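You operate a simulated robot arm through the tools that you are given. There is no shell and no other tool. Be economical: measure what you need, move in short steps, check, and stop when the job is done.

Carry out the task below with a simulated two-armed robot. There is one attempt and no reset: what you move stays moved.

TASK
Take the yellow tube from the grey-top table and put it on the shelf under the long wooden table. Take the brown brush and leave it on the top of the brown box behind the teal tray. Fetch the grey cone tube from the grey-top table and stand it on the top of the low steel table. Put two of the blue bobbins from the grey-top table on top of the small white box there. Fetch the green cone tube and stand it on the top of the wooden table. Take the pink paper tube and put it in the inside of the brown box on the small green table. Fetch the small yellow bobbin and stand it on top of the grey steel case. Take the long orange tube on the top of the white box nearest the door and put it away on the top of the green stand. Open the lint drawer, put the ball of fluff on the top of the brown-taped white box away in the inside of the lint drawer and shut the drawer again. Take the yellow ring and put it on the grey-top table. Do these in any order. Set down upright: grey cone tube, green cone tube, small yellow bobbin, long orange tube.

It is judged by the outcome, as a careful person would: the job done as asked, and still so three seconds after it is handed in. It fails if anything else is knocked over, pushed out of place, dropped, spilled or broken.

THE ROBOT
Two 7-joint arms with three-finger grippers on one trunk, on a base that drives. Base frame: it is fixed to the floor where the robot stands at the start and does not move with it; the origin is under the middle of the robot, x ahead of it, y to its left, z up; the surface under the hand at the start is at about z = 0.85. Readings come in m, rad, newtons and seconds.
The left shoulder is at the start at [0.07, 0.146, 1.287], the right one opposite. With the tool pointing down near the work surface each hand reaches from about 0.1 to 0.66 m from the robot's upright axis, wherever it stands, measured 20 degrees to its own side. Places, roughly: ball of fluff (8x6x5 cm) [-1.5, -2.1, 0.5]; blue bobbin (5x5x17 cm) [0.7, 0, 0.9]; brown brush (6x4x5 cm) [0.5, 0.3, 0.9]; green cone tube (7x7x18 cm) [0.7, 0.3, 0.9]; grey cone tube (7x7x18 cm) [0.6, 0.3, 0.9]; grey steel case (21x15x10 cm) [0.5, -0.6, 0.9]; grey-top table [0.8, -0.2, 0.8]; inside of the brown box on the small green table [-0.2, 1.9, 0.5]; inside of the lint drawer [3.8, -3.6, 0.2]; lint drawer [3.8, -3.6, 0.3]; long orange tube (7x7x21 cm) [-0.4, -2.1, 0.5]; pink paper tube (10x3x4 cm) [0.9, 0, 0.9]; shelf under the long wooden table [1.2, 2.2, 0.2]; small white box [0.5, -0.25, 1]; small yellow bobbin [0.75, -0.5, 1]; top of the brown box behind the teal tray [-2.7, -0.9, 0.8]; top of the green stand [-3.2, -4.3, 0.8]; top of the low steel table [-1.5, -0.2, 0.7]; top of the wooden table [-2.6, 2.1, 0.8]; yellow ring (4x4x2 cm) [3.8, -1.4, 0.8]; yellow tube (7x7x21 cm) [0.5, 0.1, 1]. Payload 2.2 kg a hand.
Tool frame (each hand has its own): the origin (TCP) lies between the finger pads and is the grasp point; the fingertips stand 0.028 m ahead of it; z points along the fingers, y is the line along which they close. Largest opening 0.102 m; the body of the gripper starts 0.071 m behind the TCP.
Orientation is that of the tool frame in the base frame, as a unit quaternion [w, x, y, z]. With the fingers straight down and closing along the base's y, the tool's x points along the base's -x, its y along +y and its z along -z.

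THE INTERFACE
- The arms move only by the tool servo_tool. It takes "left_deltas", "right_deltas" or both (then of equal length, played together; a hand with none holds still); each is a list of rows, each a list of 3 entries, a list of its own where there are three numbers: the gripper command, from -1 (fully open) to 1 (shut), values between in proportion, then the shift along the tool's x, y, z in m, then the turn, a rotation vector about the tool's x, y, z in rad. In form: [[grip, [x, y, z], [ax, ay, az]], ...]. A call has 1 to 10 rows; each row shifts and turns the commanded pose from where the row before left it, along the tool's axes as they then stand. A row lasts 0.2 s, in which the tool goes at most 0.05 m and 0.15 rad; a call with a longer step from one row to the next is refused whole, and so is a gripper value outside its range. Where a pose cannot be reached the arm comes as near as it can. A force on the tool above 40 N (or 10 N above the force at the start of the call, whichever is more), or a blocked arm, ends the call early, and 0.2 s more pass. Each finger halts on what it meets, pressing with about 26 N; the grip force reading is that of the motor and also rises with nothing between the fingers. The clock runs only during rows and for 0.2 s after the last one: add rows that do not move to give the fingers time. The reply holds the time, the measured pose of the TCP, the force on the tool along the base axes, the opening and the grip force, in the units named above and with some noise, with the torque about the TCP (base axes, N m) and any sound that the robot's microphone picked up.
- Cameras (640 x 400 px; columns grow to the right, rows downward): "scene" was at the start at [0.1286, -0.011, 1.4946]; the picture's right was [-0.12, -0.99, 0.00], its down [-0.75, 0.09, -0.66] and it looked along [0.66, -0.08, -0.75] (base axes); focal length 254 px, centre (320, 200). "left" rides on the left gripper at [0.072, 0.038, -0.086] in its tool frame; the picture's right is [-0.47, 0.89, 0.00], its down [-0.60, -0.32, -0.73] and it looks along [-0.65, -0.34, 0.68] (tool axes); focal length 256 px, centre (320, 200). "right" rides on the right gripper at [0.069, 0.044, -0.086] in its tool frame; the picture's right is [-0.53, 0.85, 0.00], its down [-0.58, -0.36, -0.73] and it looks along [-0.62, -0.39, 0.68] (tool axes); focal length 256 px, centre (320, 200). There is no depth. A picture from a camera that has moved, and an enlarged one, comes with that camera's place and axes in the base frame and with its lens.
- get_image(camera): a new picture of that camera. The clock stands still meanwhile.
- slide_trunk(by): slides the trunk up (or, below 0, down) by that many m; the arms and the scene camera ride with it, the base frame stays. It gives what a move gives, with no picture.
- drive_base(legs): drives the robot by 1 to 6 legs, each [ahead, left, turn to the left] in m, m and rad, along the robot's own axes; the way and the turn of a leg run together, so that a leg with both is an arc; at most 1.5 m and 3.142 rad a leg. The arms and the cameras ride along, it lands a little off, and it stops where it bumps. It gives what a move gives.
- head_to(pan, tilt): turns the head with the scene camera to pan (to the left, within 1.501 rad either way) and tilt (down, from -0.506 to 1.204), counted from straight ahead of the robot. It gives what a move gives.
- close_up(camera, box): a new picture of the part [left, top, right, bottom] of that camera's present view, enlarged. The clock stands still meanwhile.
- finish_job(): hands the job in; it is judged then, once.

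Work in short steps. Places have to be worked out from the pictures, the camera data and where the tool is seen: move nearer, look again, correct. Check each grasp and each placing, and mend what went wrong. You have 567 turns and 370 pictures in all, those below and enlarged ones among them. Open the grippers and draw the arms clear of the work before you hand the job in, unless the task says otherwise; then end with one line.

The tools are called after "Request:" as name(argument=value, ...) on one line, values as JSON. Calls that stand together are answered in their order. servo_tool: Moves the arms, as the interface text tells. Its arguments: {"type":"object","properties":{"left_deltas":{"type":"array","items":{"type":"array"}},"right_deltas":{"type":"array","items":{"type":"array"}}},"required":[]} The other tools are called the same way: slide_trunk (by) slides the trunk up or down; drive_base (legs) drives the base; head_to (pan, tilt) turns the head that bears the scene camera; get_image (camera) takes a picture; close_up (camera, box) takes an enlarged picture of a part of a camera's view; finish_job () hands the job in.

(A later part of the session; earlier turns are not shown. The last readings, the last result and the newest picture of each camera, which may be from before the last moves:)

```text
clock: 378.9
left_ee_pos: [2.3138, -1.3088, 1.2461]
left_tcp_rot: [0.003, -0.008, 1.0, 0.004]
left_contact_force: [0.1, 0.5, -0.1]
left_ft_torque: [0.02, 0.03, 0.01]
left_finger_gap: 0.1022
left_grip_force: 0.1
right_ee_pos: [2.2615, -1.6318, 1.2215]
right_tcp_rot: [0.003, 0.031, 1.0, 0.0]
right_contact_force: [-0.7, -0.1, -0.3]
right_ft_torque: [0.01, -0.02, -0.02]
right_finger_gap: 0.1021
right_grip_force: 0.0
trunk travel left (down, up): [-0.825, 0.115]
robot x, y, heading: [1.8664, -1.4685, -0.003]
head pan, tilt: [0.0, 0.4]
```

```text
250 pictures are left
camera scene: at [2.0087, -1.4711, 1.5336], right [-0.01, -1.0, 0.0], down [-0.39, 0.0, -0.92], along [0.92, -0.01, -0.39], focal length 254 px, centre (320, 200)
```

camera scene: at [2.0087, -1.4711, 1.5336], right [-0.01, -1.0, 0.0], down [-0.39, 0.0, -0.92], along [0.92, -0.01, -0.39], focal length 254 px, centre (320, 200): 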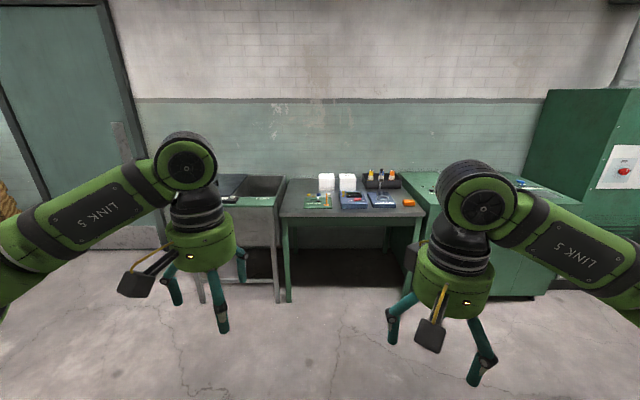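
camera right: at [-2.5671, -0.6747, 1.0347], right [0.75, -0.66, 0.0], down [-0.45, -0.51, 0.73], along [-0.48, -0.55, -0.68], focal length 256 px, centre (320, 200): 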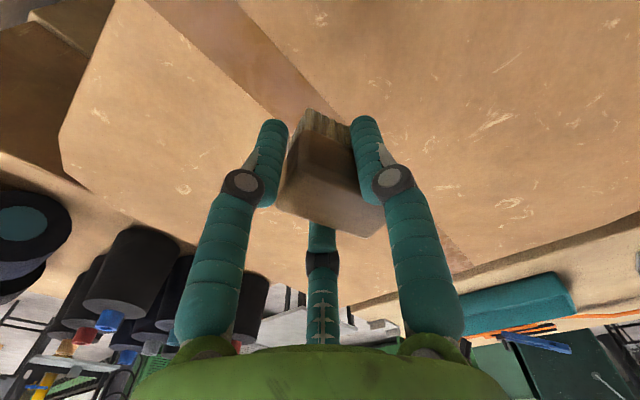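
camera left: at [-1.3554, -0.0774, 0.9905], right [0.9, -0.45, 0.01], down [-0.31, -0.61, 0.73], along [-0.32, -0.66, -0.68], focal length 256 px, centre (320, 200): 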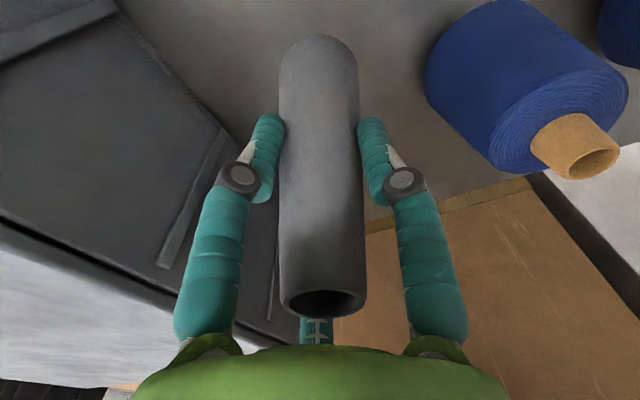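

Driving toward the small table at (3.8,-1.4).

Request:
drive_base(legs=[[1.05, 0, 0]])

Request:
head_to(pan=0.0, tilt=0.7)

Request:
get_image(camera="scene")

```text
clock: 384.4
left_ee_pos: [3.3717, -1.2878, 1.2458]
left_tcp_rot: [0.003, -0.022, 1.0, 0.004]
left_contact_force: [-0.4, 0.8, -0.3]
left_ft_torque: [0.0, -0.04, -0.02]
left_finger_gap: 0.102
left_grip_force: 0.1
right_ee_pos: [3.3265, -1.6113, 1.2223]
right_tcp_rot: [0.003, 0.018, 1.0, 0.001]
right_contact_force: [0.3, 0.0, -0.5]
right_ft_torque: [0.0, -0.03, -0.04]
right_finger_gap: 0.102
right_grip_force: 0.1
trunk travel left (down, up): [-0.825, 0.115]
robot x, y, heading: [2.9298, -1.4569, 0.021]
head pan, tilt: [0.0, 0.4]
```

```text
clock: 385.2
left_ee_pos: [3.371, -1.2879, 1.2458]
left_tcp_rot: [0.003, -0.022, 1.0, 0.004]
left_contact_force: [-0.7, -0.8, 0.0]
left_ft_torque: [-0.01, -0.02, 0.01]
left_finger_gap: 0.1021
left_grip_force: 0.0
right_ee_pos: [3.329, -1.6119, 1.2211]
right_tcp_rot: [0.003, 0.016, 1.0, 0.001]
right_contact_force: [0.0, -0.3, -0.2]
right_ft_torque: [-0.02, 0.01, 0.02]
right_finger_gap: 0.102
right_grip_force: 0.0
trunk travel left (down, up): [-0.825, 0.115]
robot x, y, heading: [2.9312, -1.4624, 0.022]
head pan, tilt: [0.0, 0.7]
```

```text
249 pictures are left
camera scene: at [3.0648, -1.4583, 1.5068], right [0.02, -1.0, 0.0], down [-0.64, -0.01, -0.77], along [0.77, 0.02, -0.64], focal length 254 px, centre (320, 200)
```

scene: 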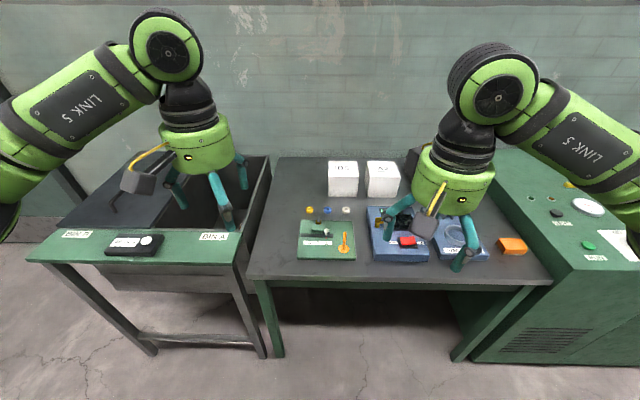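

Zooming on the small rings near the green board.

Request:
close_up(camera="scene", box=[280, 180, 400, 270])

```text
4.44 times, centred on (340, 225) of scene
camera zoom: at [3.0648, -1.4583, 1.5068], right [0.02, -1.0, 0.0], down [-0.64, -0.01, -0.77], along [0.77, 0.02, -0.64], focal length 1131 px, centre (231, 89)
```

zoom: 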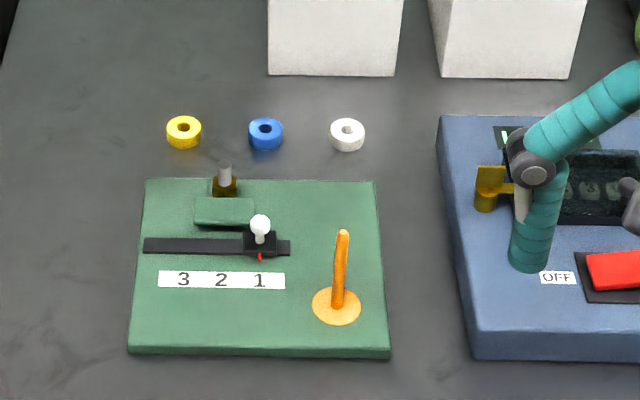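

Yellow ring at about (3.83,-1.398). I'll drive 0.2 m closer, lower the trunk 0.2 m and reach with a slightly tilted left hand.

Request:
drive_base(legs=[[0.2, 0, -0.02]])

Request:
slide_trunk(by=-0.2)

Request:
servo_tool(left_deltas=[[-0.2, [0, -0.03, 0], [0, -0.12, 0]], [-0.2, [0, -0.03, 0], [0, -0.12, 0]], [-0.2, [0, -0.03, 0], [0, -0.12, 0]], [-0.2, [0, 0, 0.03], [0, 0, 0]], [-0.2, [-0.02, 0, 0.03], [0, 0, 0]], [-0.2, [-0.03, 0, 0], [0, 0, 0]], [-0.2, [-0.03, 0, 0], [0, 0, 0]], [-0.2, [0, 0, 0], [0, 0, 0]]])

Request:
get_image(camera="left")

Request:
get_image(camera="scene")

```text
clock: 386.8
left_ee_pos: [3.5693, -1.294, 1.2472]
left_tcp_rot: [0.004, -0.011, 1.0, 0.004]
left_contact_force: [-0.2, 0.3, 1.0]
left_ft_torque: [0.01, 0.01, -0.01]
left_finger_gap: 0.1022
left_grip_force: 0.0
right_ee_pos: [3.5188, -1.6188, 1.2224]
right_tcp_rot: [0.004, 0.028, 1.0, 0.002]
right_contact_force: [-0.3, 0.5, -0.2]
right_ft_torque: [0.0, -0.08, 0.01]
right_finger_gap: 0.102
right_grip_force: 0.1
trunk travel left (down, up): [-0.825, 0.115]
robot x, y, heading: [3.1269, -1.456, -0.003]
head pan, tilt: [0.0, 0.7]
```

```text
clock: 388.9
left_ee_pos: [3.5741, -1.294, 1.0472]
left_tcp_rot: [0.003, -0.011, 1.0, 0.003]
left_contact_force: [0.0, 0.3, 0.5]
left_ft_torque: [0.02, 0.03, 0.01]
left_finger_gap: 0.1019
left_grip_force: 0.0
right_ee_pos: [3.5224, -1.6177, 1.0215]
right_tcp_rot: [0.004, 0.027, 1.0, 0.001]
right_contact_force: [-0.4, 1.0, 0.5]
right_ft_torque: [-0.02, 0.01, 0.0]
right_finger_gap: 0.102
right_grip_force: 0.1
trunk travel left (down, up): [-0.625, 0.315]
robot x, y, heading: [3.125, -1.4551, 0.0]
head pan, tilt: [0.0, 0.7]
```

```text
clock: 390.7
left_ee_pos: [3.6713, -1.38, 1.0183]
left_tcp_rot: [0.182, -0.01, 0.983, 0.005]
left_contact_force: [0.2, -0.4, -0.3]
left_ft_torque: [0.0, -0.03, 0.0]
left_finger_gap: 0.0612
left_grip_force: 0.1
right_ee_pos: [3.5222, -1.6168, 1.0219]
right_tcp_rot: [0.003, 0.027, 1.0, 0.001]
right_contact_force: [0.1, -1.1, -0.4]
right_ft_torque: [0.0, 0.0, 0.03]
right_finger_gap: 0.1018
right_grip_force: 0.1
trunk travel left (down, up): [-0.625, 0.315]
robot x, y, heading: [3.1275, -1.4547, -0.003]
head pan, tilt: [0.0, 0.7]
```

```text
247 pictures are left
camera left: at [3.5727, -1.3456, 1.0727], right [0.41, 0.89, 0.17], down [0.31, -0.32, 0.9], along [0.86, -0.32, -0.41], focal length 256 px, centre (320, 200)
```

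left: 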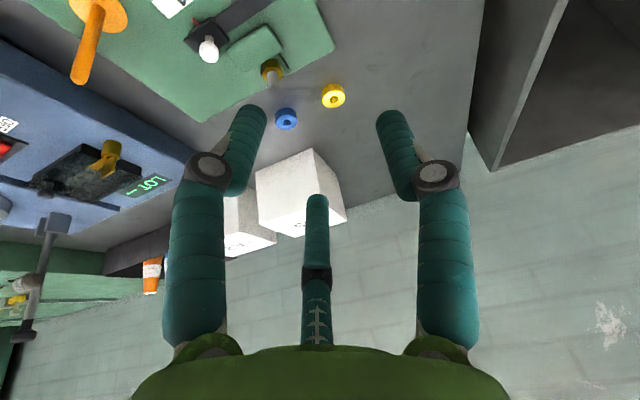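

```text
246 pictures are left
camera scene: at [3.2622, -1.4586, 1.3068], right [0.0, -1.0, 0.0], down [-0.64, 0.0, -0.77], along [0.77, 0.0, -0.64], focal length 254 px, centre (320, 200)
```

scene: 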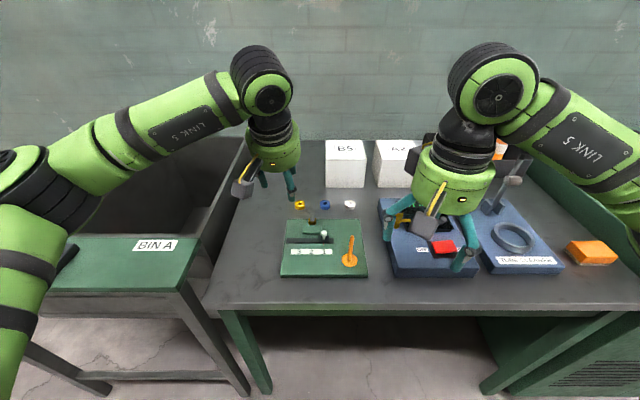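

Ring located at about (3.822,-1.396,0.82). Moving to a pre-grasp along the tool axis.

Request:
servo_tool(left_deltas=[[-0.3, [-0.0236, -0.0053, 0.0326], [0, 0, 0]], [-0.3, [-0.0236, -0.0053, 0.0326], [0, 0, 0]], [-0.3, [-0.0236, -0.0053, 0.0326], [0, 0, 0]], [-0.3, [0, 0, 0.03], [0, 0, 0]], [-0.3, [0, 0, 0], [0, 0, 0]]])

Request:
get_image(camera="left")

Request:
close_up(camera="scene", box=[240, 150, 380, 260])

```text
clock: 391.9
left_ee_pos: [3.7833, -1.3944, 0.9234]
left_tcp_rot: [0.182, -0.011, 0.983, 0.007]
left_contact_force: [0.3, 0.6, -0.5]
left_ft_torque: [0.0, 0.01, 0.02]
left_finger_gap: 0.0662
left_grip_force: 0.1
right_ee_pos: [3.5221, -1.6164, 1.0227]
right_tcp_rot: [0.004, 0.027, 1.0, 0.002]
right_contact_force: [-0.7, -0.7, 0.2]
right_ft_torque: [-0.03, -0.03, -0.02]
right_finger_gap: 0.102
right_grip_force: 0.0
trunk travel left (down, up): [-0.625, 0.315]
robot x, y, heading: [3.1257, -1.4583, 0.005]
head pan, tilt: [0.0, 0.7]
```

```text
245 pictures are left
camera left: at [3.6841, -1.3592, 0.9786], right [0.41, 0.89, 0.17], down [0.31, -0.32, 0.9], along [0.86, -0.32, -0.41], focal length 256 px, centre (320, 200)
```

left: 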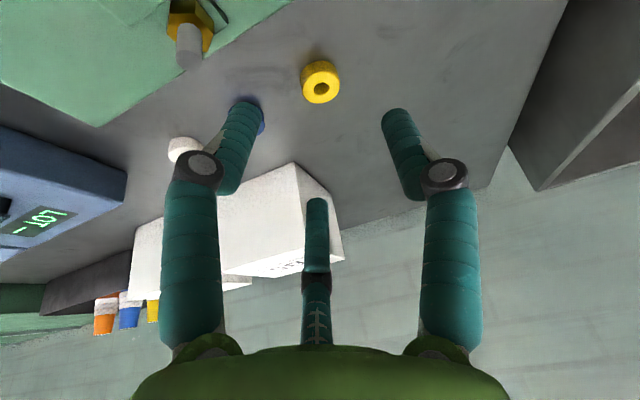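

```text
3.64 times, centred on (310, 205) of scene
camera zoom: at [3.262, -1.4588, 1.3068], right [0.0, -1.0, 0.0], down [-0.64, 0.0, -0.77], along [0.77, 0.0, -0.64], focal length 925 px, centre (356, 182)
```

zoom: 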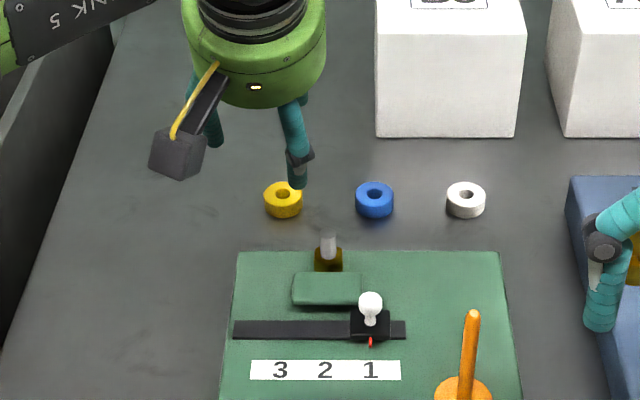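

Aligned. Advancing with 5.6 cm opening to the ring.

Request:
servo_tool(left_deltas=[[-0.1, [0, 0.002, 0.03], [0, 0, 0]], [-0.1, [0, 0, 0.03], [0, 0, 0]], [-0.1, [0, 0, 0.015], [0, 0, 0]], [-0.1, [0, 0, 0.008], [0, 0, 0]], [-0.1, [0, 0, 0], [0, 0, 0]]])

Request:
get_image(camera="left")

```text
clock: 393.1
left_ee_pos: [3.8138, -1.3911, 0.8464]
left_tcp_rot: [0.182, -0.01, 0.983, 0.006]
left_contact_force: [-0.4, -0.2, 0.3]
left_ft_torque: [0.03, 0.03, 0.01]
left_finger_gap: 0.0563
left_grip_force: 0.0
right_ee_pos: [3.5223, -1.6177, 1.0212]
right_tcp_rot: [0.004, 0.027, 1.0, 0.001]
right_contact_force: [-0.4, 0.3, -0.1]
right_ft_torque: [0.02, -0.02, 0.01]
right_finger_gap: 0.1021
right_grip_force: 0.1
trunk travel left (down, up): [-0.625, 0.315]
robot x, y, heading: [3.1231, -1.4566, 0.005]
head pan, tilt: [0.0, 0.7]
```

```text
243 pictures are left
camera left: at [3.7139, -1.357, 0.9007], right [0.41, 0.89, 0.17], down [0.31, -0.32, 0.9], along [0.86, -0.32, -0.41], focal length 256 px, centre (320, 200)
```

left: 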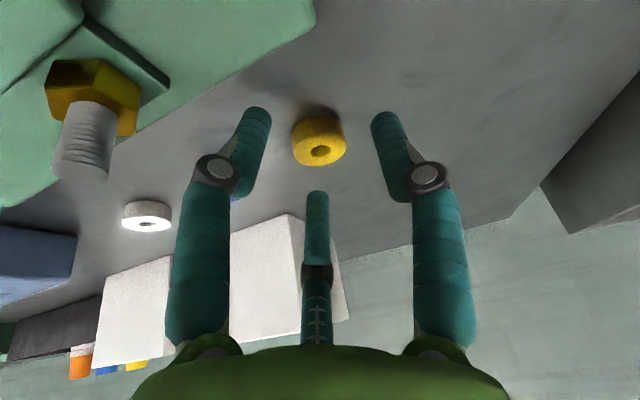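

Ring is between the tips; a touch further down then close.

Request:
servo_tool(left_deltas=[[-0.1, [0, 0, 0.006], [0, 0, 0]], [-0.1, [0, 0, 0.004], [0, 0, 0]], [-0.1, [0, 0, 0], [0, 0, 0]]])

```text
clock: 393.9
left_ee_pos: [3.8176, -1.3921, 0.8374]
left_tcp_rot: [0.182, -0.01, 0.983, 0.005]
left_contact_force: [0.3, -0.9, 3.1]
left_ft_torque: [-0.04, 0.06, 0.05]
left_finger_gap: 0.0561
left_grip_force: 0.0
right_ee_pos: [3.5229, -1.6175, 1.022]
right_tcp_rot: [0.004, 0.027, 1.0, 0.001]
right_contact_force: [-0.4, 0.0, -0.1]
right_ft_torque: [0.03, 0.01, 0.03]
right_finger_gap: 0.1024
right_grip_force: 0.1
trunk travel left (down, up): [-0.625, 0.315]
robot x, y, heading: [3.1293, -1.4587, 0.001]
head pan, tilt: [0.0, 0.7]
```

Light table contact. Closing and lifting back along the tool axis.

Request:
servo_tool(left_deltas=[[0.2, [0, 0, -0.001], [0, 0, 0]], [1, [0, 0, 0], [0, 0, 0]], [1, [0, 0, 0], [0, 0, 0]], [1, [0, 0, -0.03], [0, 0, 0]], [1, [0, 0, -0.05], [0, 0, 0]], [1, [0, 0, -0.05], [0, 0, 0]]])

Request:
get_image(camera="left")

```text
clock: 395.3
left_ee_pos: [3.7712, -1.3929, 0.9607]
left_tcp_rot: [0.182, -0.011, 0.983, 0.006]
left_contact_force: [0.0, 0.3, -0.4]
left_ft_torque: [-0.01, -0.01, 0.01]
left_finger_gap: 0.002
left_grip_force: 25.8
right_ee_pos: [3.5221, -1.6161, 1.0227]
right_tcp_rot: [0.003, 0.027, 1.0, 0.001]
right_contact_force: [-0.8, -0.3, 0.9]
right_ft_torque: [0.0, -0.02, 0.01]
right_finger_gap: 0.1017
right_grip_force: 0.1
trunk travel left (down, up): [-0.625, 0.315]
robot x, y, heading: [3.1247, -1.4594, 0.001]
head pan, tilt: [0.0, 0.7]
```

```text
242 pictures are left
camera left: at [3.6718, -1.3585, 1.015], right [0.41, 0.89, 0.17], down [0.31, -0.32, 0.9], along [0.86, -0.32, -0.41], focal length 256 px, centre (320, 200)
```

left: 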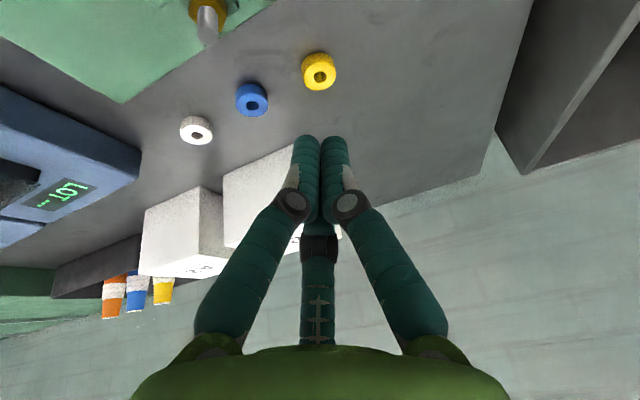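

Missed: the fingers closed just short of the ring and nudged it slightly. Re-measuring with a zoom.

Request:
servo_tool(left_deltas=[[-0.1, [0, 0, 0], [0, 0, 0]], [-0.1, [0, 0, 0], [0, 0, 0]]])

Request:
close_up(camera="left", box=[240, 20, 400, 120])

Request:
close_up(camera="scene", box=[240, 150, 380, 260])

```text
clock: 395.9
left_ee_pos: [3.7721, -1.394, 0.9598]
left_tcp_rot: [0.181, -0.011, 0.983, 0.007]
left_contact_force: [0.4, -1.0, 0.0]
left_ft_torque: [0.03, -0.01, 0.0]
left_finger_gap: 0.056
left_grip_force: 0.1
right_ee_pos: [3.5227, -1.6172, 1.0211]
right_tcp_rot: [0.003, 0.027, 1.0, 0.0]
right_contact_force: [-0.8, 0.5, 0.6]
right_ft_torque: [-0.01, 0.0, 0.0]
right_finger_gap: 0.1021
right_grip_force: 0.0
trunk travel left (down, up): [-0.625, 0.315]
robot x, y, heading: [3.128, -1.4545, 0.003]
head pan, tilt: [0.0, 0.7]
```

```text
4.00 times, centred on (320, 70) of left
camera zoom: at [3.6731, -1.3586, 1.0143], right [0.41, 0.89, 0.17], down [0.31, -0.32, 0.9], along [0.86, -0.32, -0.41], focal length 1024 px, centre (320, 720)
```

zoom: 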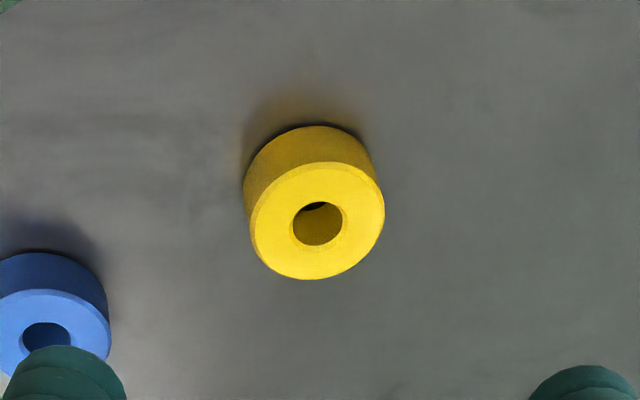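

```text
3.64 times, centred on (310, 205) of scene
camera zoom: at [3.2625, -1.4587, 1.3068], right [0.0, -1.0, 0.0], down [-0.64, 0.0, -0.77], along [0.77, 0.0, -0.64], focal length 925 px, centre (356, 182)
```

zoom: 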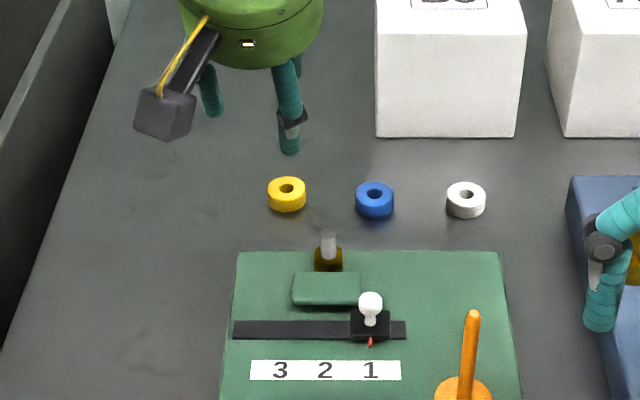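

Refined ring position: (3.840,-1.399), table z≈0.797 — my earlier grasp was too high/short. Retrying deeper.

Request:
servo_tool(left_deltas=[[-0.15, [-0.0088, -0.005, 0.03], [0, 0, 0]], [-0.15, [0, 0, 0.04], [0, 0, 0]], [-0.15, [0, 0, 0.035], [0, 0, 0]], [-0.15, [0, 0, 0.02], [0, 0, 0]], [-0.15, [0, 0, 0.008], [0, 0, 0]], [-0.15, [0, 0, 0], [0, 0, 0]]])

Request:
get_image(camera="left")

Request:
close_up(camera="scene", box=[240, 150, 380, 260])

```text
clock: 397.3
left_ee_pos: [3.8248, -1.3958, 0.8386]
left_tcp_rot: [0.182, -0.01, 0.983, 0.006]
left_contact_force: [0.2, 0.3, -0.6]
left_ft_torque: [-0.04, 0.0, 0.0]
left_finger_gap: 0.0587
left_grip_force: 0.0
right_ee_pos: [3.5229, -1.6165, 1.0224]
right_tcp_rot: [0.004, 0.027, 1.0, 0.001]
right_contact_force: [-1.3, 0.6, 0.5]
right_ft_torque: [-0.01, -0.01, -0.01]
right_finger_gap: 0.1022
right_grip_force: 0.1
trunk travel left (down, up): [-0.625, 0.315]
robot x, y, heading: [3.1297, -1.4578, -0.001]
head pan, tilt: [0.0, 0.7]
```

```text
239 pictures are left
camera left: at [3.7261, -1.3605, 0.8937], right [0.41, 0.89, 0.17], down [0.31, -0.32, 0.9], along [0.86, -0.32, -0.41], focal length 256 px, centre (320, 200)
```

left: 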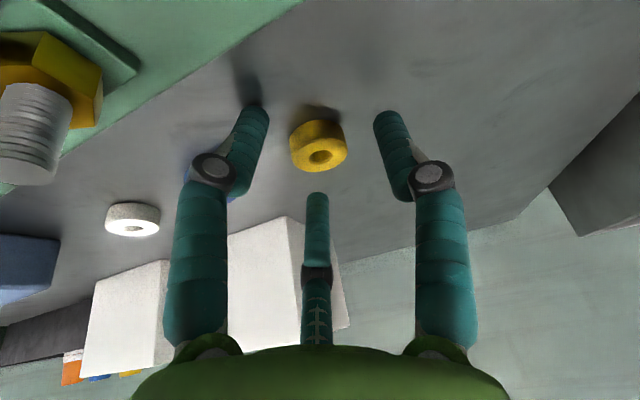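

```text
3.64 times, centred on (310, 205) of scene
camera zoom: at [3.2626, -1.4586, 1.3068], right [0.0, -1.0, 0.0], down [-0.64, 0.0, -0.76], along [0.76, 0.0, -0.64], focal length 925 px, centre (356, 182)
```

zoom: 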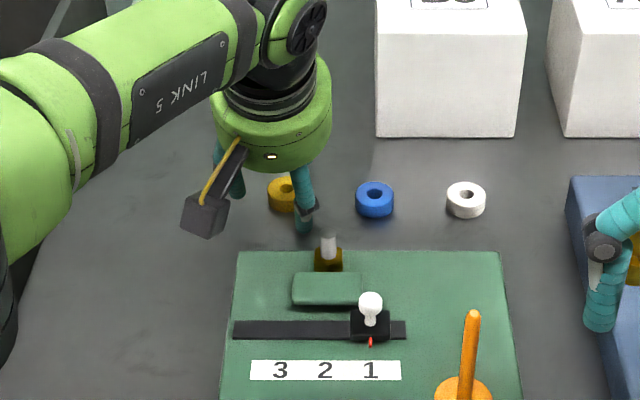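

Tips are still ~1.2 cm short of the ring; advancing that amount and closing.

Request:
servo_tool(left_deltas=[[-0.15, [-0.003, 0, 0.006], [0, 0, 0]], [-0.15, [0, 0, 0.006], [0, 0, 0]], [-0.15, [0, 0, 0], [0, 0, 0]]])

Request:
get_image(camera="left")

```text
clock: 398.1
left_ee_pos: [3.8275, -1.3974, 0.8293]
left_tcp_rot: [0.182, -0.009, 0.983, 0.005]
left_contact_force: [-14.7, -2.3, 22.5]
left_ft_torque: [-0.8, 1.44, -0.61]
left_finger_gap: 0.0714
left_grip_force: 6.3
right_ee_pos: [3.5199, -1.6179, 1.0221]
right_tcp_rot: [0.005, 0.027, 1.0, 0.002]
right_contact_force: [0.1, 0.1, 0.1]
right_ft_torque: [0.03, -0.02, -0.01]
right_finger_gap: 0.1019
right_grip_force: 0.1
trunk travel left (down, up): [-0.625, 0.315]
robot x, y, heading: [3.1285, -1.4573, 0.004]
head pan, tilt: [0.0, 0.7]
```

```text
237 pictures are left
camera left: at [3.7286, -1.3629, 0.8839], right [0.42, 0.89, 0.17], down [0.31, -0.32, 0.9], along [0.86, -0.32, -0.41], focal length 256 px, centre (320, 200)
```

left: 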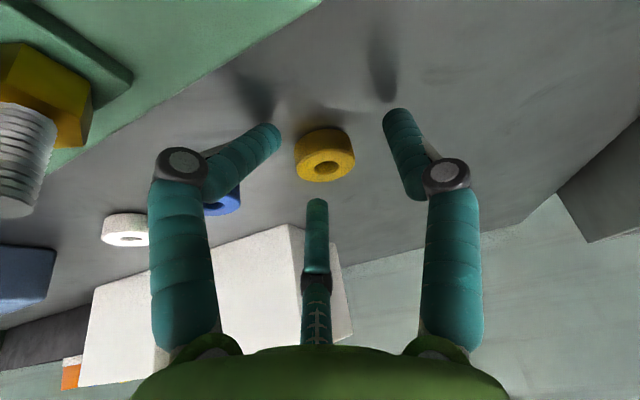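

Unexpected contact on the right finger; backing up and re-checking.

Request:
servo_tool(left_deltas=[[-0.15, [0, 0, -0.02], [0, 0, 0]], [-0.15, [0, 0, -0.03], [0, 0, 0]], [-0.15, [0, 0, -0.03], [0, 0, 0]]])

Request:
get_image(camera="left")

Request:
close_up(camera="scene", box=[240, 150, 380, 260])

```text
clock: 398.9
left_ee_pos: [3.8296, -1.4039, 0.9021]
left_tcp_rot: [0.181, -0.01, 0.983, 0.006]
left_contact_force: [-0.1, 0.3, 0.5]
left_ft_torque: [0.03, -0.01, -0.01]
left_finger_gap: 0.0587
left_grip_force: 0.1
left hand out of reach, approached as far as the arm can: row 1, 2, 3
right_ee_pos: [3.5237, -1.6174, 1.0213]
right_tcp_rot: [0.003, 0.026, 1.0, 0.001]
right_contact_force: [0.0, 0.2, 0.2]
right_ft_torque: [0.0, 0.01, 0.01]
right_finger_gap: 0.102
right_grip_force: 0.0
trunk travel left (down, up): [-0.625, 0.315]
robot x, y, heading: [3.1276, -1.4584, -0.0]
head pan, tilt: [0.0, 0.7]
```

```text
236 pictures are left
camera left: at [3.7308, -1.369, 0.9576], right [0.41, 0.89, 0.17], down [0.31, -0.32, 0.9], along [0.86, -0.32, -0.41], focal length 256 px, centre (320, 200)
```

left: 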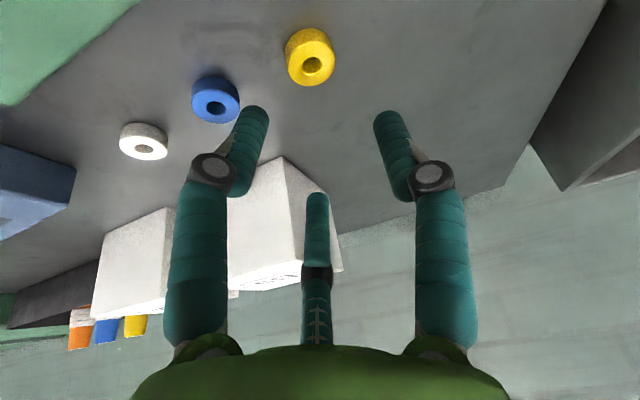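

```text
3.64 times, centred on (310, 205) of scene
camera zoom: at [3.2626, -1.459, 1.3067], right [0.0, -1.0, 0.0], down [-0.64, 0.0, -0.77], along [0.77, 0.0, -0.64], focal length 925 px, centre (356, 182)
```

zoom: 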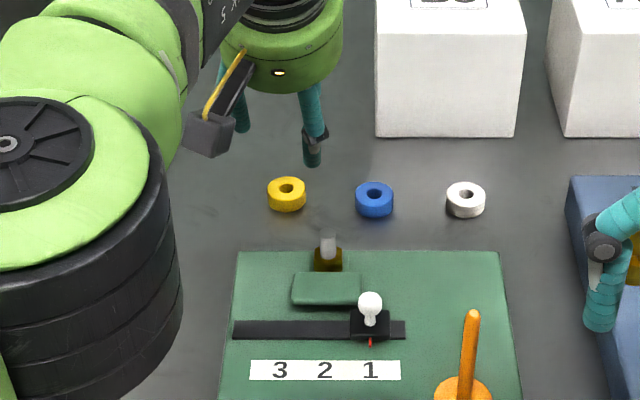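

The arm's elbow seems to have swung; checking the whole scene.

Request:
get_image(camera="scene")

```text
234 pictures are left
camera scene: at [3.2626, -1.459, 1.3067], right [0.0, -1.0, 0.0], down [-0.64, 0.0, -0.77], along [0.77, 0.0, -0.64], focal length 254 px, centre (320, 200)
```

scene: 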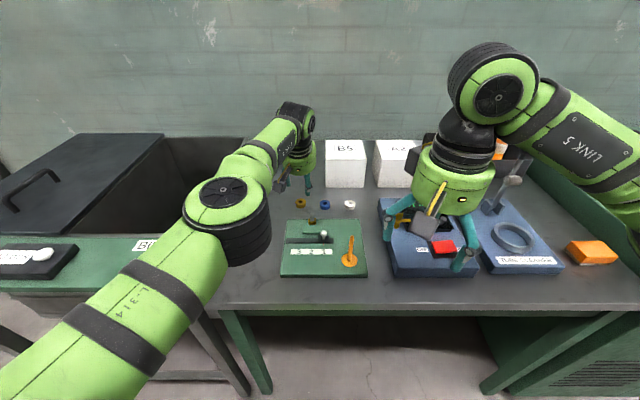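

The arm was near full stretch. Driving 5 cm closer (leg clearance allows) to regain reach.

Request:
drive_base(legs=[[0.05, 0, 0]])

Request:
servo_tool(left_deltas=[[-0.15, [0.03, 0.006, -0.01], [0, 0, 0]], [-0.15, [0.03, 0, -0.01], [0, 0, 0]], [-0.15, [0, 0, 0], [0, 0, 0]]])

Request:
get_image(camera="left")

Request:
get_image(camera="scene")

```text
clock: 399.8
left_ee_pos: [3.879, -1.4046, 0.9037]
left_tcp_rot: [0.182, -0.01, 0.983, 0.006]
left_contact_force: [-0.7, -0.2, 0.9]
left_ft_torque: [0.03, 0.02, 0.01]
left_finger_gap: 0.0589
left_grip_force: 0.0
right_ee_pos: [3.5703, -1.6169, 1.0229]
right_tcp_rot: [0.004, 0.026, 1.0, 0.002]
right_contact_force: [0.4, 1.3, 0.6]
right_ft_torque: [0.01, -0.01, 0.03]
right_finger_gap: 0.1021
right_grip_force: 0.1
trunk travel left (down, up): [-0.625, 0.315]
robot x, y, heading: [3.1745, -1.4583, 0.001]
head pan, tilt: [0.0, 0.7]
```

```text
clock: 400.6
left_ee_pos: [3.8791, -1.4039, 0.903]
left_tcp_rot: [0.181, -0.01, 0.983, 0.006]
left_contact_force: [0.4, -0.6, 0.3]
left_ft_torque: [0.02, 0.02, 0.01]
left_finger_gap: 0.0587
left_grip_force: 0.0
left hand out of reach, approached as far as the arm can: row 1, 2
right_ee_pos: [3.5731, -1.6183, 1.0229]
right_tcp_rot: [0.003, 0.026, 1.0, 0.001]
right_contact_force: [0.1, -0.7, -0.2]
right_ft_torque: [-0.03, 0.01, -0.04]
right_finger_gap: 0.1023
right_grip_force: 0.1
trunk travel left (down, up): [-0.625, 0.315]
robot x, y, heading: [3.1773, -1.4562, 0.004]
head pan, tilt: [0.0, 0.7]
```

```text
233 pictures are left
camera left: at [3.7803, -1.3694, 0.9578], right [0.41, 0.89, 0.17], down [0.31, -0.32, 0.9], along [0.86, -0.32, -0.41], focal length 256 px, centre (320, 200)
```

left: 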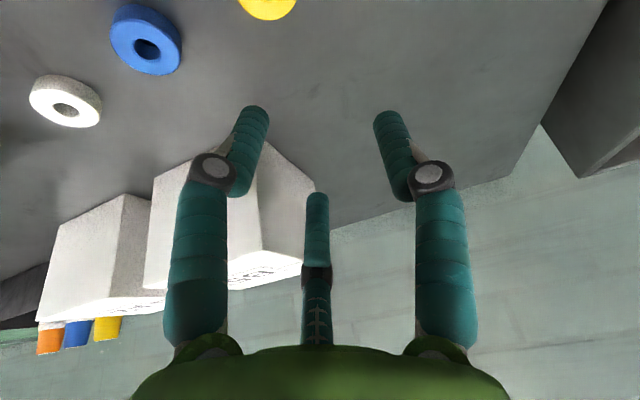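

```text
232 pictures are left
camera scene: at [3.312, -1.4587, 1.3067], right [0.0, -1.0, 0.0], down [-0.64, 0.0, -0.76], along [0.76, 0.0, -0.64], focal length 254 px, centre (320, 200)
```

scene: 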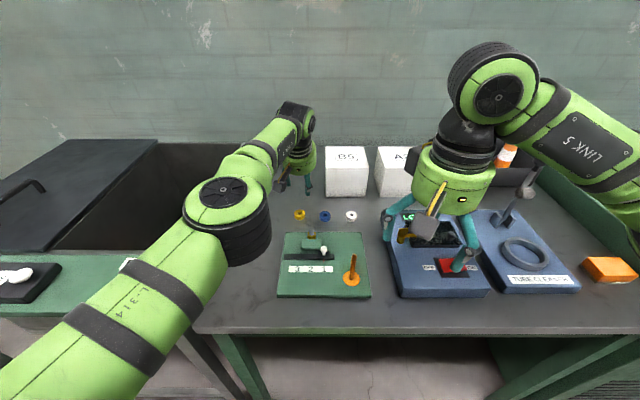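

The solver is stuck at a limit; trying to lift and rotate the left hand toward vertical.

Request:
servo_tool(left_deltas=[[-0.15, [-0.016, 0.0, -0.042], [0, 0, 0]], [-0.15, [-0.016, 0.0, -0.042], [0, 0, 0]], [-0.15, [0, 0.03, -0.02], [0, 0.1, 0]], [-0.15, [0, 0.03, -0.02], [0, 0.1, 0]], [-0.15, [0.02, 0.02, -0.03], [0, 0, 0]], [-0.15, [0.03, 0.02, -0.02], [0, 0, 0]]])

Request:
get_image(camera="scene")

```text
clock: 402.0
left_ee_pos: [3.8229, -1.321, 1.0683]
left_tcp_rot: [0.082, -0.011, 0.997, 0.005]
left_contact_force: [-0.4, 0.1, 0.3]
left_ft_torque: [0.01, 0.01, 0.01]
left_finger_gap: 0.0584
left_grip_force: 0.1
left hand out of reach, approached as far as the arm can: row 2, 3, 4, 5, 6
right_ee_pos: [3.5718, -1.6177, 1.0223]
right_tcp_rot: [0.003, 0.029, 1.0, 0.001]
right_contact_force: [0.5, -0.2, -0.6]
right_ft_torque: [-0.01, -0.02, -0.01]
right_finger_gap: 0.102
right_grip_force: 0.0
trunk travel left (down, up): [-0.625, 0.315]
robot x, y, heading: [3.1727, -1.4574, -0.0]
head pan, tilt: [0.0, 0.7]
```

```text
231 pictures are left
camera scene: at [3.3116, -1.4584, 1.3068], right [0.0, -1.0, 0.0], down [-0.64, 0.0, -0.77], along [0.77, 0.0, -0.64], focal length 254 px, centre (320, 200)
```

scene: 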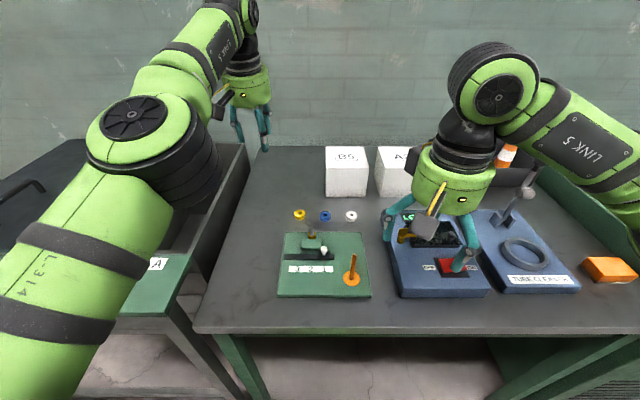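

Good, it moved. Pulling it back toward the robot to regain a bent elbow.

Request:
servo_tool(left_deltas=[[-0.15, [0.045, 0, 0], [0, 0, 0]], [-0.15, [0.045, 0, 0], [0, 0, 0]], [-0.15, [0.045, 0, 0], [0, 0, 0]], [-0.15, [0.045, 0, 0], [0, 0, 0]], [-0.15, [0, 0, 0], [0, 0, 0]]])

Request:
get_image(camera="scene")

```text
clock: 403.2
left_ee_pos: [3.8233, -1.3208, 1.0686]
left_tcp_rot: [0.081, -0.011, 0.997, 0.006]
left_contact_force: [0.4, 0.1, -0.8]
left_ft_torque: [-0.01, 0.0, 0.02]
left_finger_gap: 0.0586
left_grip_force: 0.2
left hand out of reach, approached as far as the arm can: row 1, 2, 3, 4
right_ee_pos: [3.5732, -1.6184, 1.0222]
right_tcp_rot: [0.004, 0.027, 1.0, 0.002]
right_contact_force: [0.4, -0.8, -0.1]
right_ft_torque: [-0.03, -0.01, 0.0]
right_finger_gap: 0.1019
right_grip_force: 0.0
trunk travel left (down, up): [-0.625, 0.315]
robot x, y, heading: [3.1793, -1.4588, 0.001]
head pan, tilt: [0.0, 0.7]
```

```text
230 pictures are left
camera scene: at [3.3119, -1.4587, 1.3068], right [0.0, -1.0, 0.0], down [-0.64, 0.0, -0.77], along [0.77, 0.0, -0.64], focal length 254 px, centre (320, 200)
```

scene: 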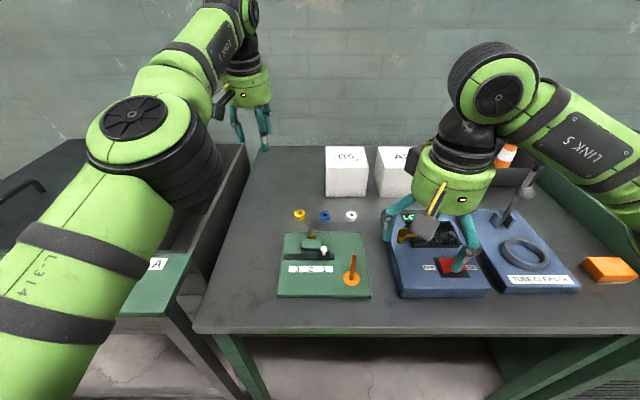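

Elbow looks fully straight (singular). Trying a downward sweep combined with inward motion to break it.

Request:
servo_tool(left_deltas=[[-0.15, [0.0, 0.03, 0.03], [0, 0, 0]], [-0.15, [0.0, 0.03, 0.03], [0, 0, 0]], [-0.15, [0.02, 0.0, 0.03], [0, 0, 0]], [-0.15, [0.03, 0.0, 0.0], [0, 0, 0]], [-0.15, [0.03, 0, 0], [0, 0, 0]]])

```text
clock: 404.4
left_ee_pos: [3.8489, -1.2939, 0.9862]
left_tcp_rot: [0.081, -0.011, 0.997, 0.006]
left_contact_force: [0.4, 0.1, 0.6]
left_ft_torque: [0.0, 0.02, -0.01]
left_finger_gap: 0.0586
left_grip_force: 0.1
left hand out of reach, approached as far as the arm can: row 1, 2, 3, 4, 5
right_ee_pos: [3.5731, -1.619, 1.0228]
right_tcp_rot: [0.003, 0.028, 1.0, 0.002]
right_contact_force: [0.2, -0.1, -0.2]
right_ft_torque: [-0.01, -0.02, -0.01]
right_finger_gap: 0.102
right_grip_force: 0.2
trunk travel left (down, up): [-0.625, 0.315]
robot x, y, heading: [3.1746, -1.4577, 0.003]
head pan, tilt: [0.0, 0.7]
```

Still on the straight-arm sphere. Using wrist rotations to make the elbow participate, then pulling in.

Request:
servo_tool(left_deltas=[[-0.15, [0, 0, -0.02], [0, -0.15, 0]], [-0.15, [0, 0, -0.02], [0, -0.15, 0]], [-0.15, [0, 0, -0.02], [0, -0.15, 0]], [-0.15, [0, 0, -0.04], [0, -0.15, 0]], [-0.15, [0, 0, -0.04], [0, -0.15, 0]], [-0.15, [0, 0, -0.04], [0, 0, 0]], [-0.15, [0, 0, -0.04], [0, 0, 0]]])

```text
clock: 406.0
left_ee_pos: [3.7128, -1.2981, 1.156]
left_tcp_rot: [0.442, -0.009, 0.897, 0.009]
left_contact_force: [-0.2, -0.3, 0.7]
left_ft_torque: [-0.02, 0.03, -0.05]
left_finger_gap: 0.0587
left_grip_force: 0.1
left hand out of reach, approached as far as the arm can: row 1
right_ee_pos: [3.571, -1.6164, 1.0229]
right_tcp_rot: [0.005, 0.027, 1.0, 0.002]
right_contact_force: [-0.4, -0.1, 0.0]
right_ft_torque: [-0.04, -0.04, 0.01]
right_finger_gap: 0.102
right_grip_force: 0.1
trunk travel left (down, up): [-0.625, 0.315]
robot x, y, heading: [3.174, -1.4555, 0.002]
head pan, tilt: [0.0, 0.7]
```

Freed. Now set a 28° tilt and move to a pre-grasp behind the ring.

Request:
servo_tool(left_deltas=[[-0.15, [0, 0, 0], [0, 0.143, 0]], [-0.15, [0, 0, 0], [0, 0.143, 0]], [-0.15, [0, 0, 0], [0, 0.143, 0]], [-0.15, [0.0085, -0.0168, 0.0396], [0, 0, 0]], [-0.15, [0.0085, -0.0168, 0.0396], [0, 0, 0]], [-0.15, [0.0085, -0.0168, 0.0396], [0, 0, 0]], [-0.15, [0.0085, -0.0168, 0.0396], [0, 0, 0]], [-0.15, [0.0085, -0.0168, 0.0396], [0, 0, 0]], [-0.15, [0.0085, -0.0168, 0.0396], [0, 0, 0]], [-0.15, [0, 0, 0], [0, 0, 0]]])

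Request:
get_image(camera="left")

Request:
get_image(camera="scene")

```text
clock: 408.2
left_ee_pos: [3.7856, -1.3947, 0.9206]
left_tcp_rot: [0.24, -0.009, 0.971, 0.006]
left_contact_force: [-0.2, 0.5, -0.3]
left_ft_torque: [0.01, -0.02, -0.03]
left_finger_gap: 0.0585
left_grip_force: 0.1
right_ee_pos: [3.5706, -1.6182, 1.0229]
right_tcp_rot: [0.004, 0.027, 1.0, 0.001]
right_contact_force: [-0.4, -0.5, -0.1]
right_ft_torque: [-0.03, -0.01, -0.01]
right_finger_gap: 0.1018
right_grip_force: 0.0
trunk travel left (down, up): [-0.625, 0.315]
robot x, y, heading: [3.1791, -1.4563, 0.003]
head pan, tilt: [0.0, 0.7]
```

```text
229 pictures are left
camera left: at [3.6809, -1.3592, 0.9635], right [0.39, 0.89, 0.22], down [0.2, -0.32, 0.93], along [0.9, -0.32, -0.3], focal length 256 px, centre (320, 200)
```

left: 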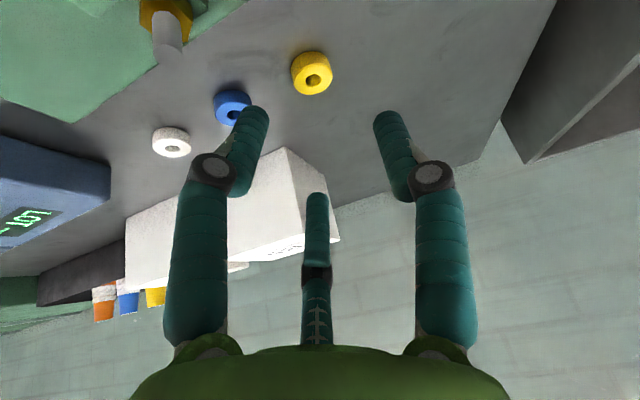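

```text
228 pictures are left
camera scene: at [3.3113, -1.4582, 1.3068], right [0.0, -1.0, 0.0], down [-0.64, 0.0, -0.77], along [0.77, 0.0, -0.64], focal length 254 px, centre (320, 200)
```

scene: 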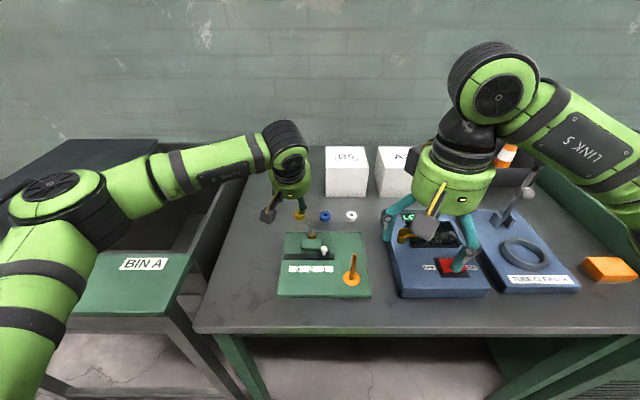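

Elbow is nicely bent and the ring is at (3.842,-1.398). Advancing with a 5 cm opening.

Request:
servo_tool(left_deltas=[[0.0, [0.004, -0.0033, 0.03], [0, 0, 0]], [0.0, [0, 0, 0.03], [0, 0, 0]], [0.0, [0, 0, 0.025], [0, 0, 0]], [0.0, [0, 0, 0.012], [0, 0, 0]], [0.0, [0, 0, 0.005], [0, 0, 0]], [0.0, [0, 0, 0], [0, 0, 0]]])

Request:
get_image(camera="left")

```text
clock: 409.6
left_ee_pos: [3.8283, -1.3968, 0.8261]
left_tcp_rot: [0.241, -0.01, 0.97, 0.008]
left_contact_force: [-6.0, -2.1, 6.5]
left_ft_torque: [-0.19, 0.24, -0.05]
left_finger_gap: 0.0605
left_grip_force: 2.4
right_ee_pos: [3.5727, -1.6179, 1.0228]
right_tcp_rot: [0.003, 0.028, 1.0, 0.002]
right_contact_force: [0.0, 0.1, -0.7]
right_ft_torque: [-0.02, 0.02, 0.03]
right_finger_gap: 0.1021
right_grip_force: 0.0
trunk travel left (down, up): [-0.625, 0.315]
robot x, y, heading: [3.1727, -1.4518, 0.001]
head pan, tilt: [0.0, 0.7]
```

```text
227 pictures are left
camera left: at [3.7239, -1.3622, 0.869], right [0.39, 0.89, 0.23], down [0.2, -0.32, 0.93], along [0.9, -0.32, -0.31], focal length 256 px, centre (320, 200)
```

left: 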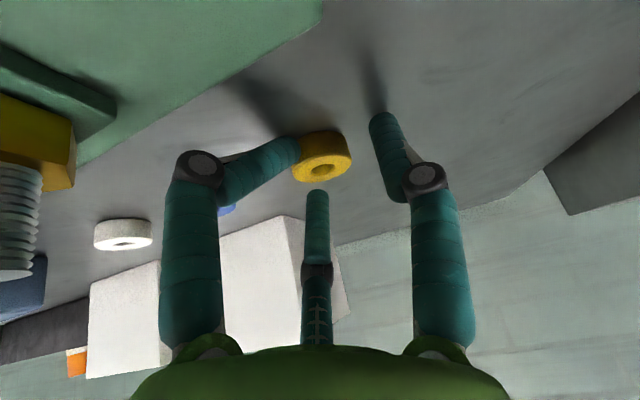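

The contact pattern suggests the fingers' real closing line is rotated ~28° (matching the camera's image-right), so with a tilted tool one finger sits lower. I'll back off and roll the tool by -0.485 rad to level the fingers.

Request:
servo_tool(left_deltas=[[-0.15, [0, 0, -0.02], [0, 0, 0]], [-0.15, [0, 0, -0.04], [0, 0, 0]], [-0.15, [0, 0, -0.04], [0, 0, 0]], [-0.15, [0, 0, 0], [0, 0, -0.125]], [-0.15, [0, 0, 0], [0, 0, -0.12]], [-0.15, [0, 0, 0], [0, 0, -0.12]], [-0.15, [0, 0, 0], [0, 0, -0.12]], [-0.15, [0, 0, 0], [0, 0, 0]]])

Request:
get_image(camera="left")

Request:
close_up(camera="scene", box=[220, 110, 400, 240])

```text
clock: 411.4
left_ee_pos: [3.7813, -1.399, 0.9158]
left_tcp_rot: [0.235, -0.243, 0.94, -0.051]
left_contact_force: [-0.1, -0.2, 0.5]
left_ft_torque: [-0.02, -0.01, -0.02]
left_finger_gap: 0.0588
left_grip_force: 0.0
right_ee_pos: [3.5724, -1.6175, 1.0227]
right_tcp_rot: [0.004, 0.027, 1.0, 0.002]
right_contact_force: [-0.6, 0.4, 0.9]
right_ft_torque: [0.0, 0.01, -0.01]
right_finger_gap: 0.1018
right_grip_force: 0.1
trunk travel left (down, up): [-0.625, 0.315]
robot x, y, heading: [3.1715, -1.4615, 0.002]
head pan, tilt: [0.0, 0.7]
```

```text
226 pictures are left
camera left: at [3.67, -1.4026, 0.9544], right [-0.02, 1.0, 0.01], down [0.26, 0.0, 0.96], along [0.96, 0.03, -0.26], focal length 256 px, centre (320, 200)
```

left: 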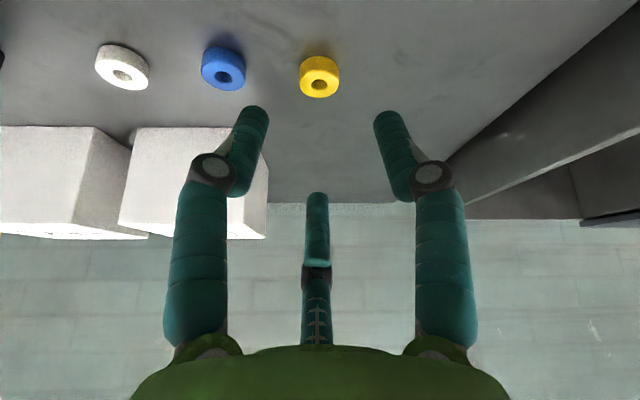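

```text
3.08 times, centred on (310, 175) of scene
camera zoom: at [3.3119, -1.4587, 1.3068], right [0.0, -1.0, 0.0], down [-0.64, 0.0, -0.77], along [0.77, 0.0, -0.64], focal length 783 px, centre (351, 277)
```

zoom: 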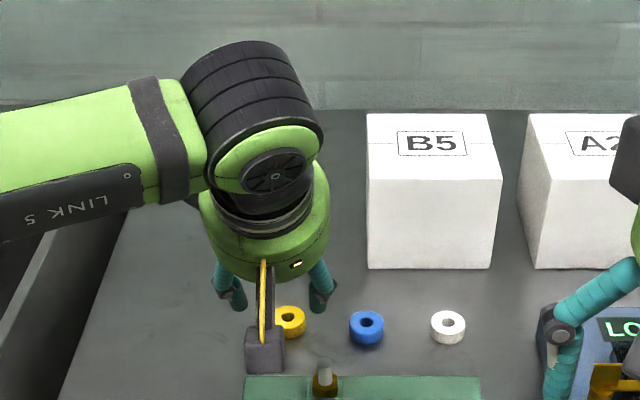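

Fingers are now level with the ring centred. Small roll tweak to keep the camera clear of the peg, then advance.

Request:
servo_tool(left_deltas=[[0.0, [0, 0, 0.02], [0, 0, 0.08]], [0.0, [0, 0, 0.03], [0, 0, 0]], [0.0, [0, 0, 0.03], [0, 0, 0]], [0.0, [0, 0, 0.012], [0, 0, 0]], [0.0, [0, 0, 0.006], [0, 0, 0]], [0.0, [0, 0, 0], [0, 0, 0]]])

Request:
get_image(camera="left")

Request:
close_up(camera="scene", box=[220, 110, 400, 240])

```text
clock: 412.8
left_ee_pos: [3.8271, -1.4001, 0.8342]
left_tcp_rot: [0.239, -0.204, 0.948, -0.044]
left_contact_force: [-8.9, -1.5, 17.1]
left_ft_torque: [-0.46, 0.48, -0.43]
left_finger_gap: 0.0553
left_grip_force: 1.7
right_ee_pos: [3.5681, -1.6169, 1.0228]
right_tcp_rot: [0.005, 0.028, 1.0, 0.002]
right_contact_force: [1.0, -1.1, 0.2]
right_ft_torque: [-0.01, -0.04, 0.0]
right_finger_gap: 0.1019
right_grip_force: 0.0
trunk travel left (down, up): [-0.625, 0.315]
robot x, y, heading: [3.1772, -1.4536, 0.003]
head pan, tilt: [0.0, 0.7]
```

```text
224 pictures are left
camera left: at [3.7151, -1.3959, 0.8723], right [0.05, 1.0, 0.04], down [0.26, -0.05, 0.97], along [0.97, -0.04, -0.26], focal length 256 px, centre (320, 200)
```

left: 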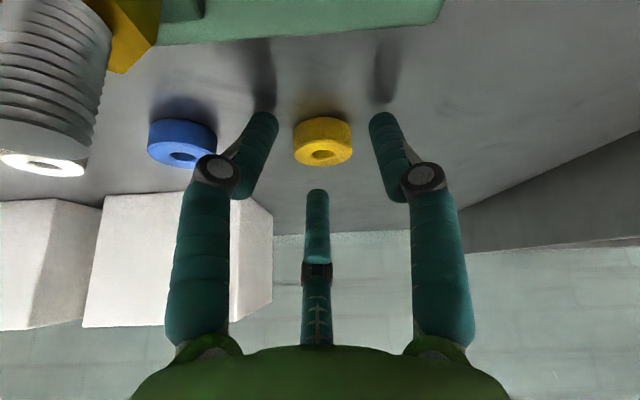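

```text
3.08 times, centred on (310, 175) of scene
camera zoom: at [3.3071, -1.4591, 1.3075], right [0.0, -1.0, 0.0], down [-0.64, 0.0, -0.77], along [0.77, 0.0, -0.64], focal length 783 px, centre (351, 277)
```

zoom: 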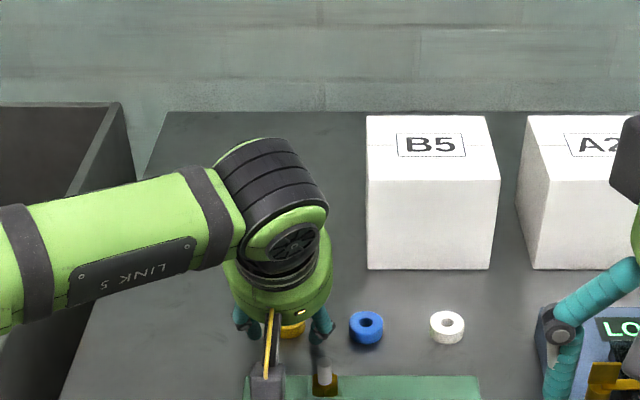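

Both tips now touch the table evenly around the ring. Easing up 3 mm and closing.

Request:
servo_tool(left_deltas=[[0.0, [0, 0, -0.003], [0, 0, 0]], [0.3, [0, 0, 0], [0, 0, 0]], [0.6, [0, 0, 0], [0, 0, 0]], [1, [0, 0, 0], [0, 0, 0]], [1, [0, 0, 0], [0, 0, 0]]])

Request:
get_image(camera="left")

```text
clock: 414.0
left_ee_pos: [3.8287, -1.3968, 0.8324]
left_tcp_rot: [0.237, -0.205, 0.949, -0.041]
left_contact_force: [0.0, 0.1, 0.6]
left_ft_torque: [0.04, 0.02, 0.01]
left_finger_gap: 0.0131
left_grip_force: 26.4
right_ee_pos: [3.5714, -1.6182, 1.0221]
right_tcp_rot: [0.003, 0.027, 1.0, 0.001]
right_contact_force: [-0.1, -0.7, 0.3]
right_ft_torque: [-0.03, 0.0, 0.04]
right_finger_gap: 0.1022
right_grip_force: 0.0
trunk travel left (down, up): [-0.625, 0.315]
robot x, y, heading: [3.1765, -1.457, 0.005]
head pan, tilt: [0.0, 0.7]
```

```text
222 pictures are left
camera left: at [3.7162, -1.3936, 0.8703], right [0.05, 1.0, 0.05], down [0.26, -0.06, 0.96], along [0.96, -0.03, -0.26], focal length 256 px, centre (320, 200)
```

left: 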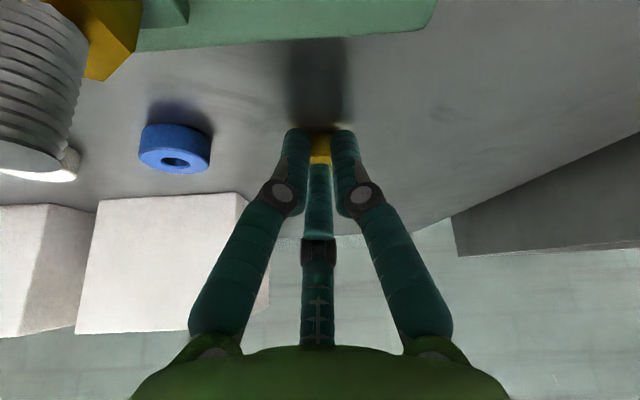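

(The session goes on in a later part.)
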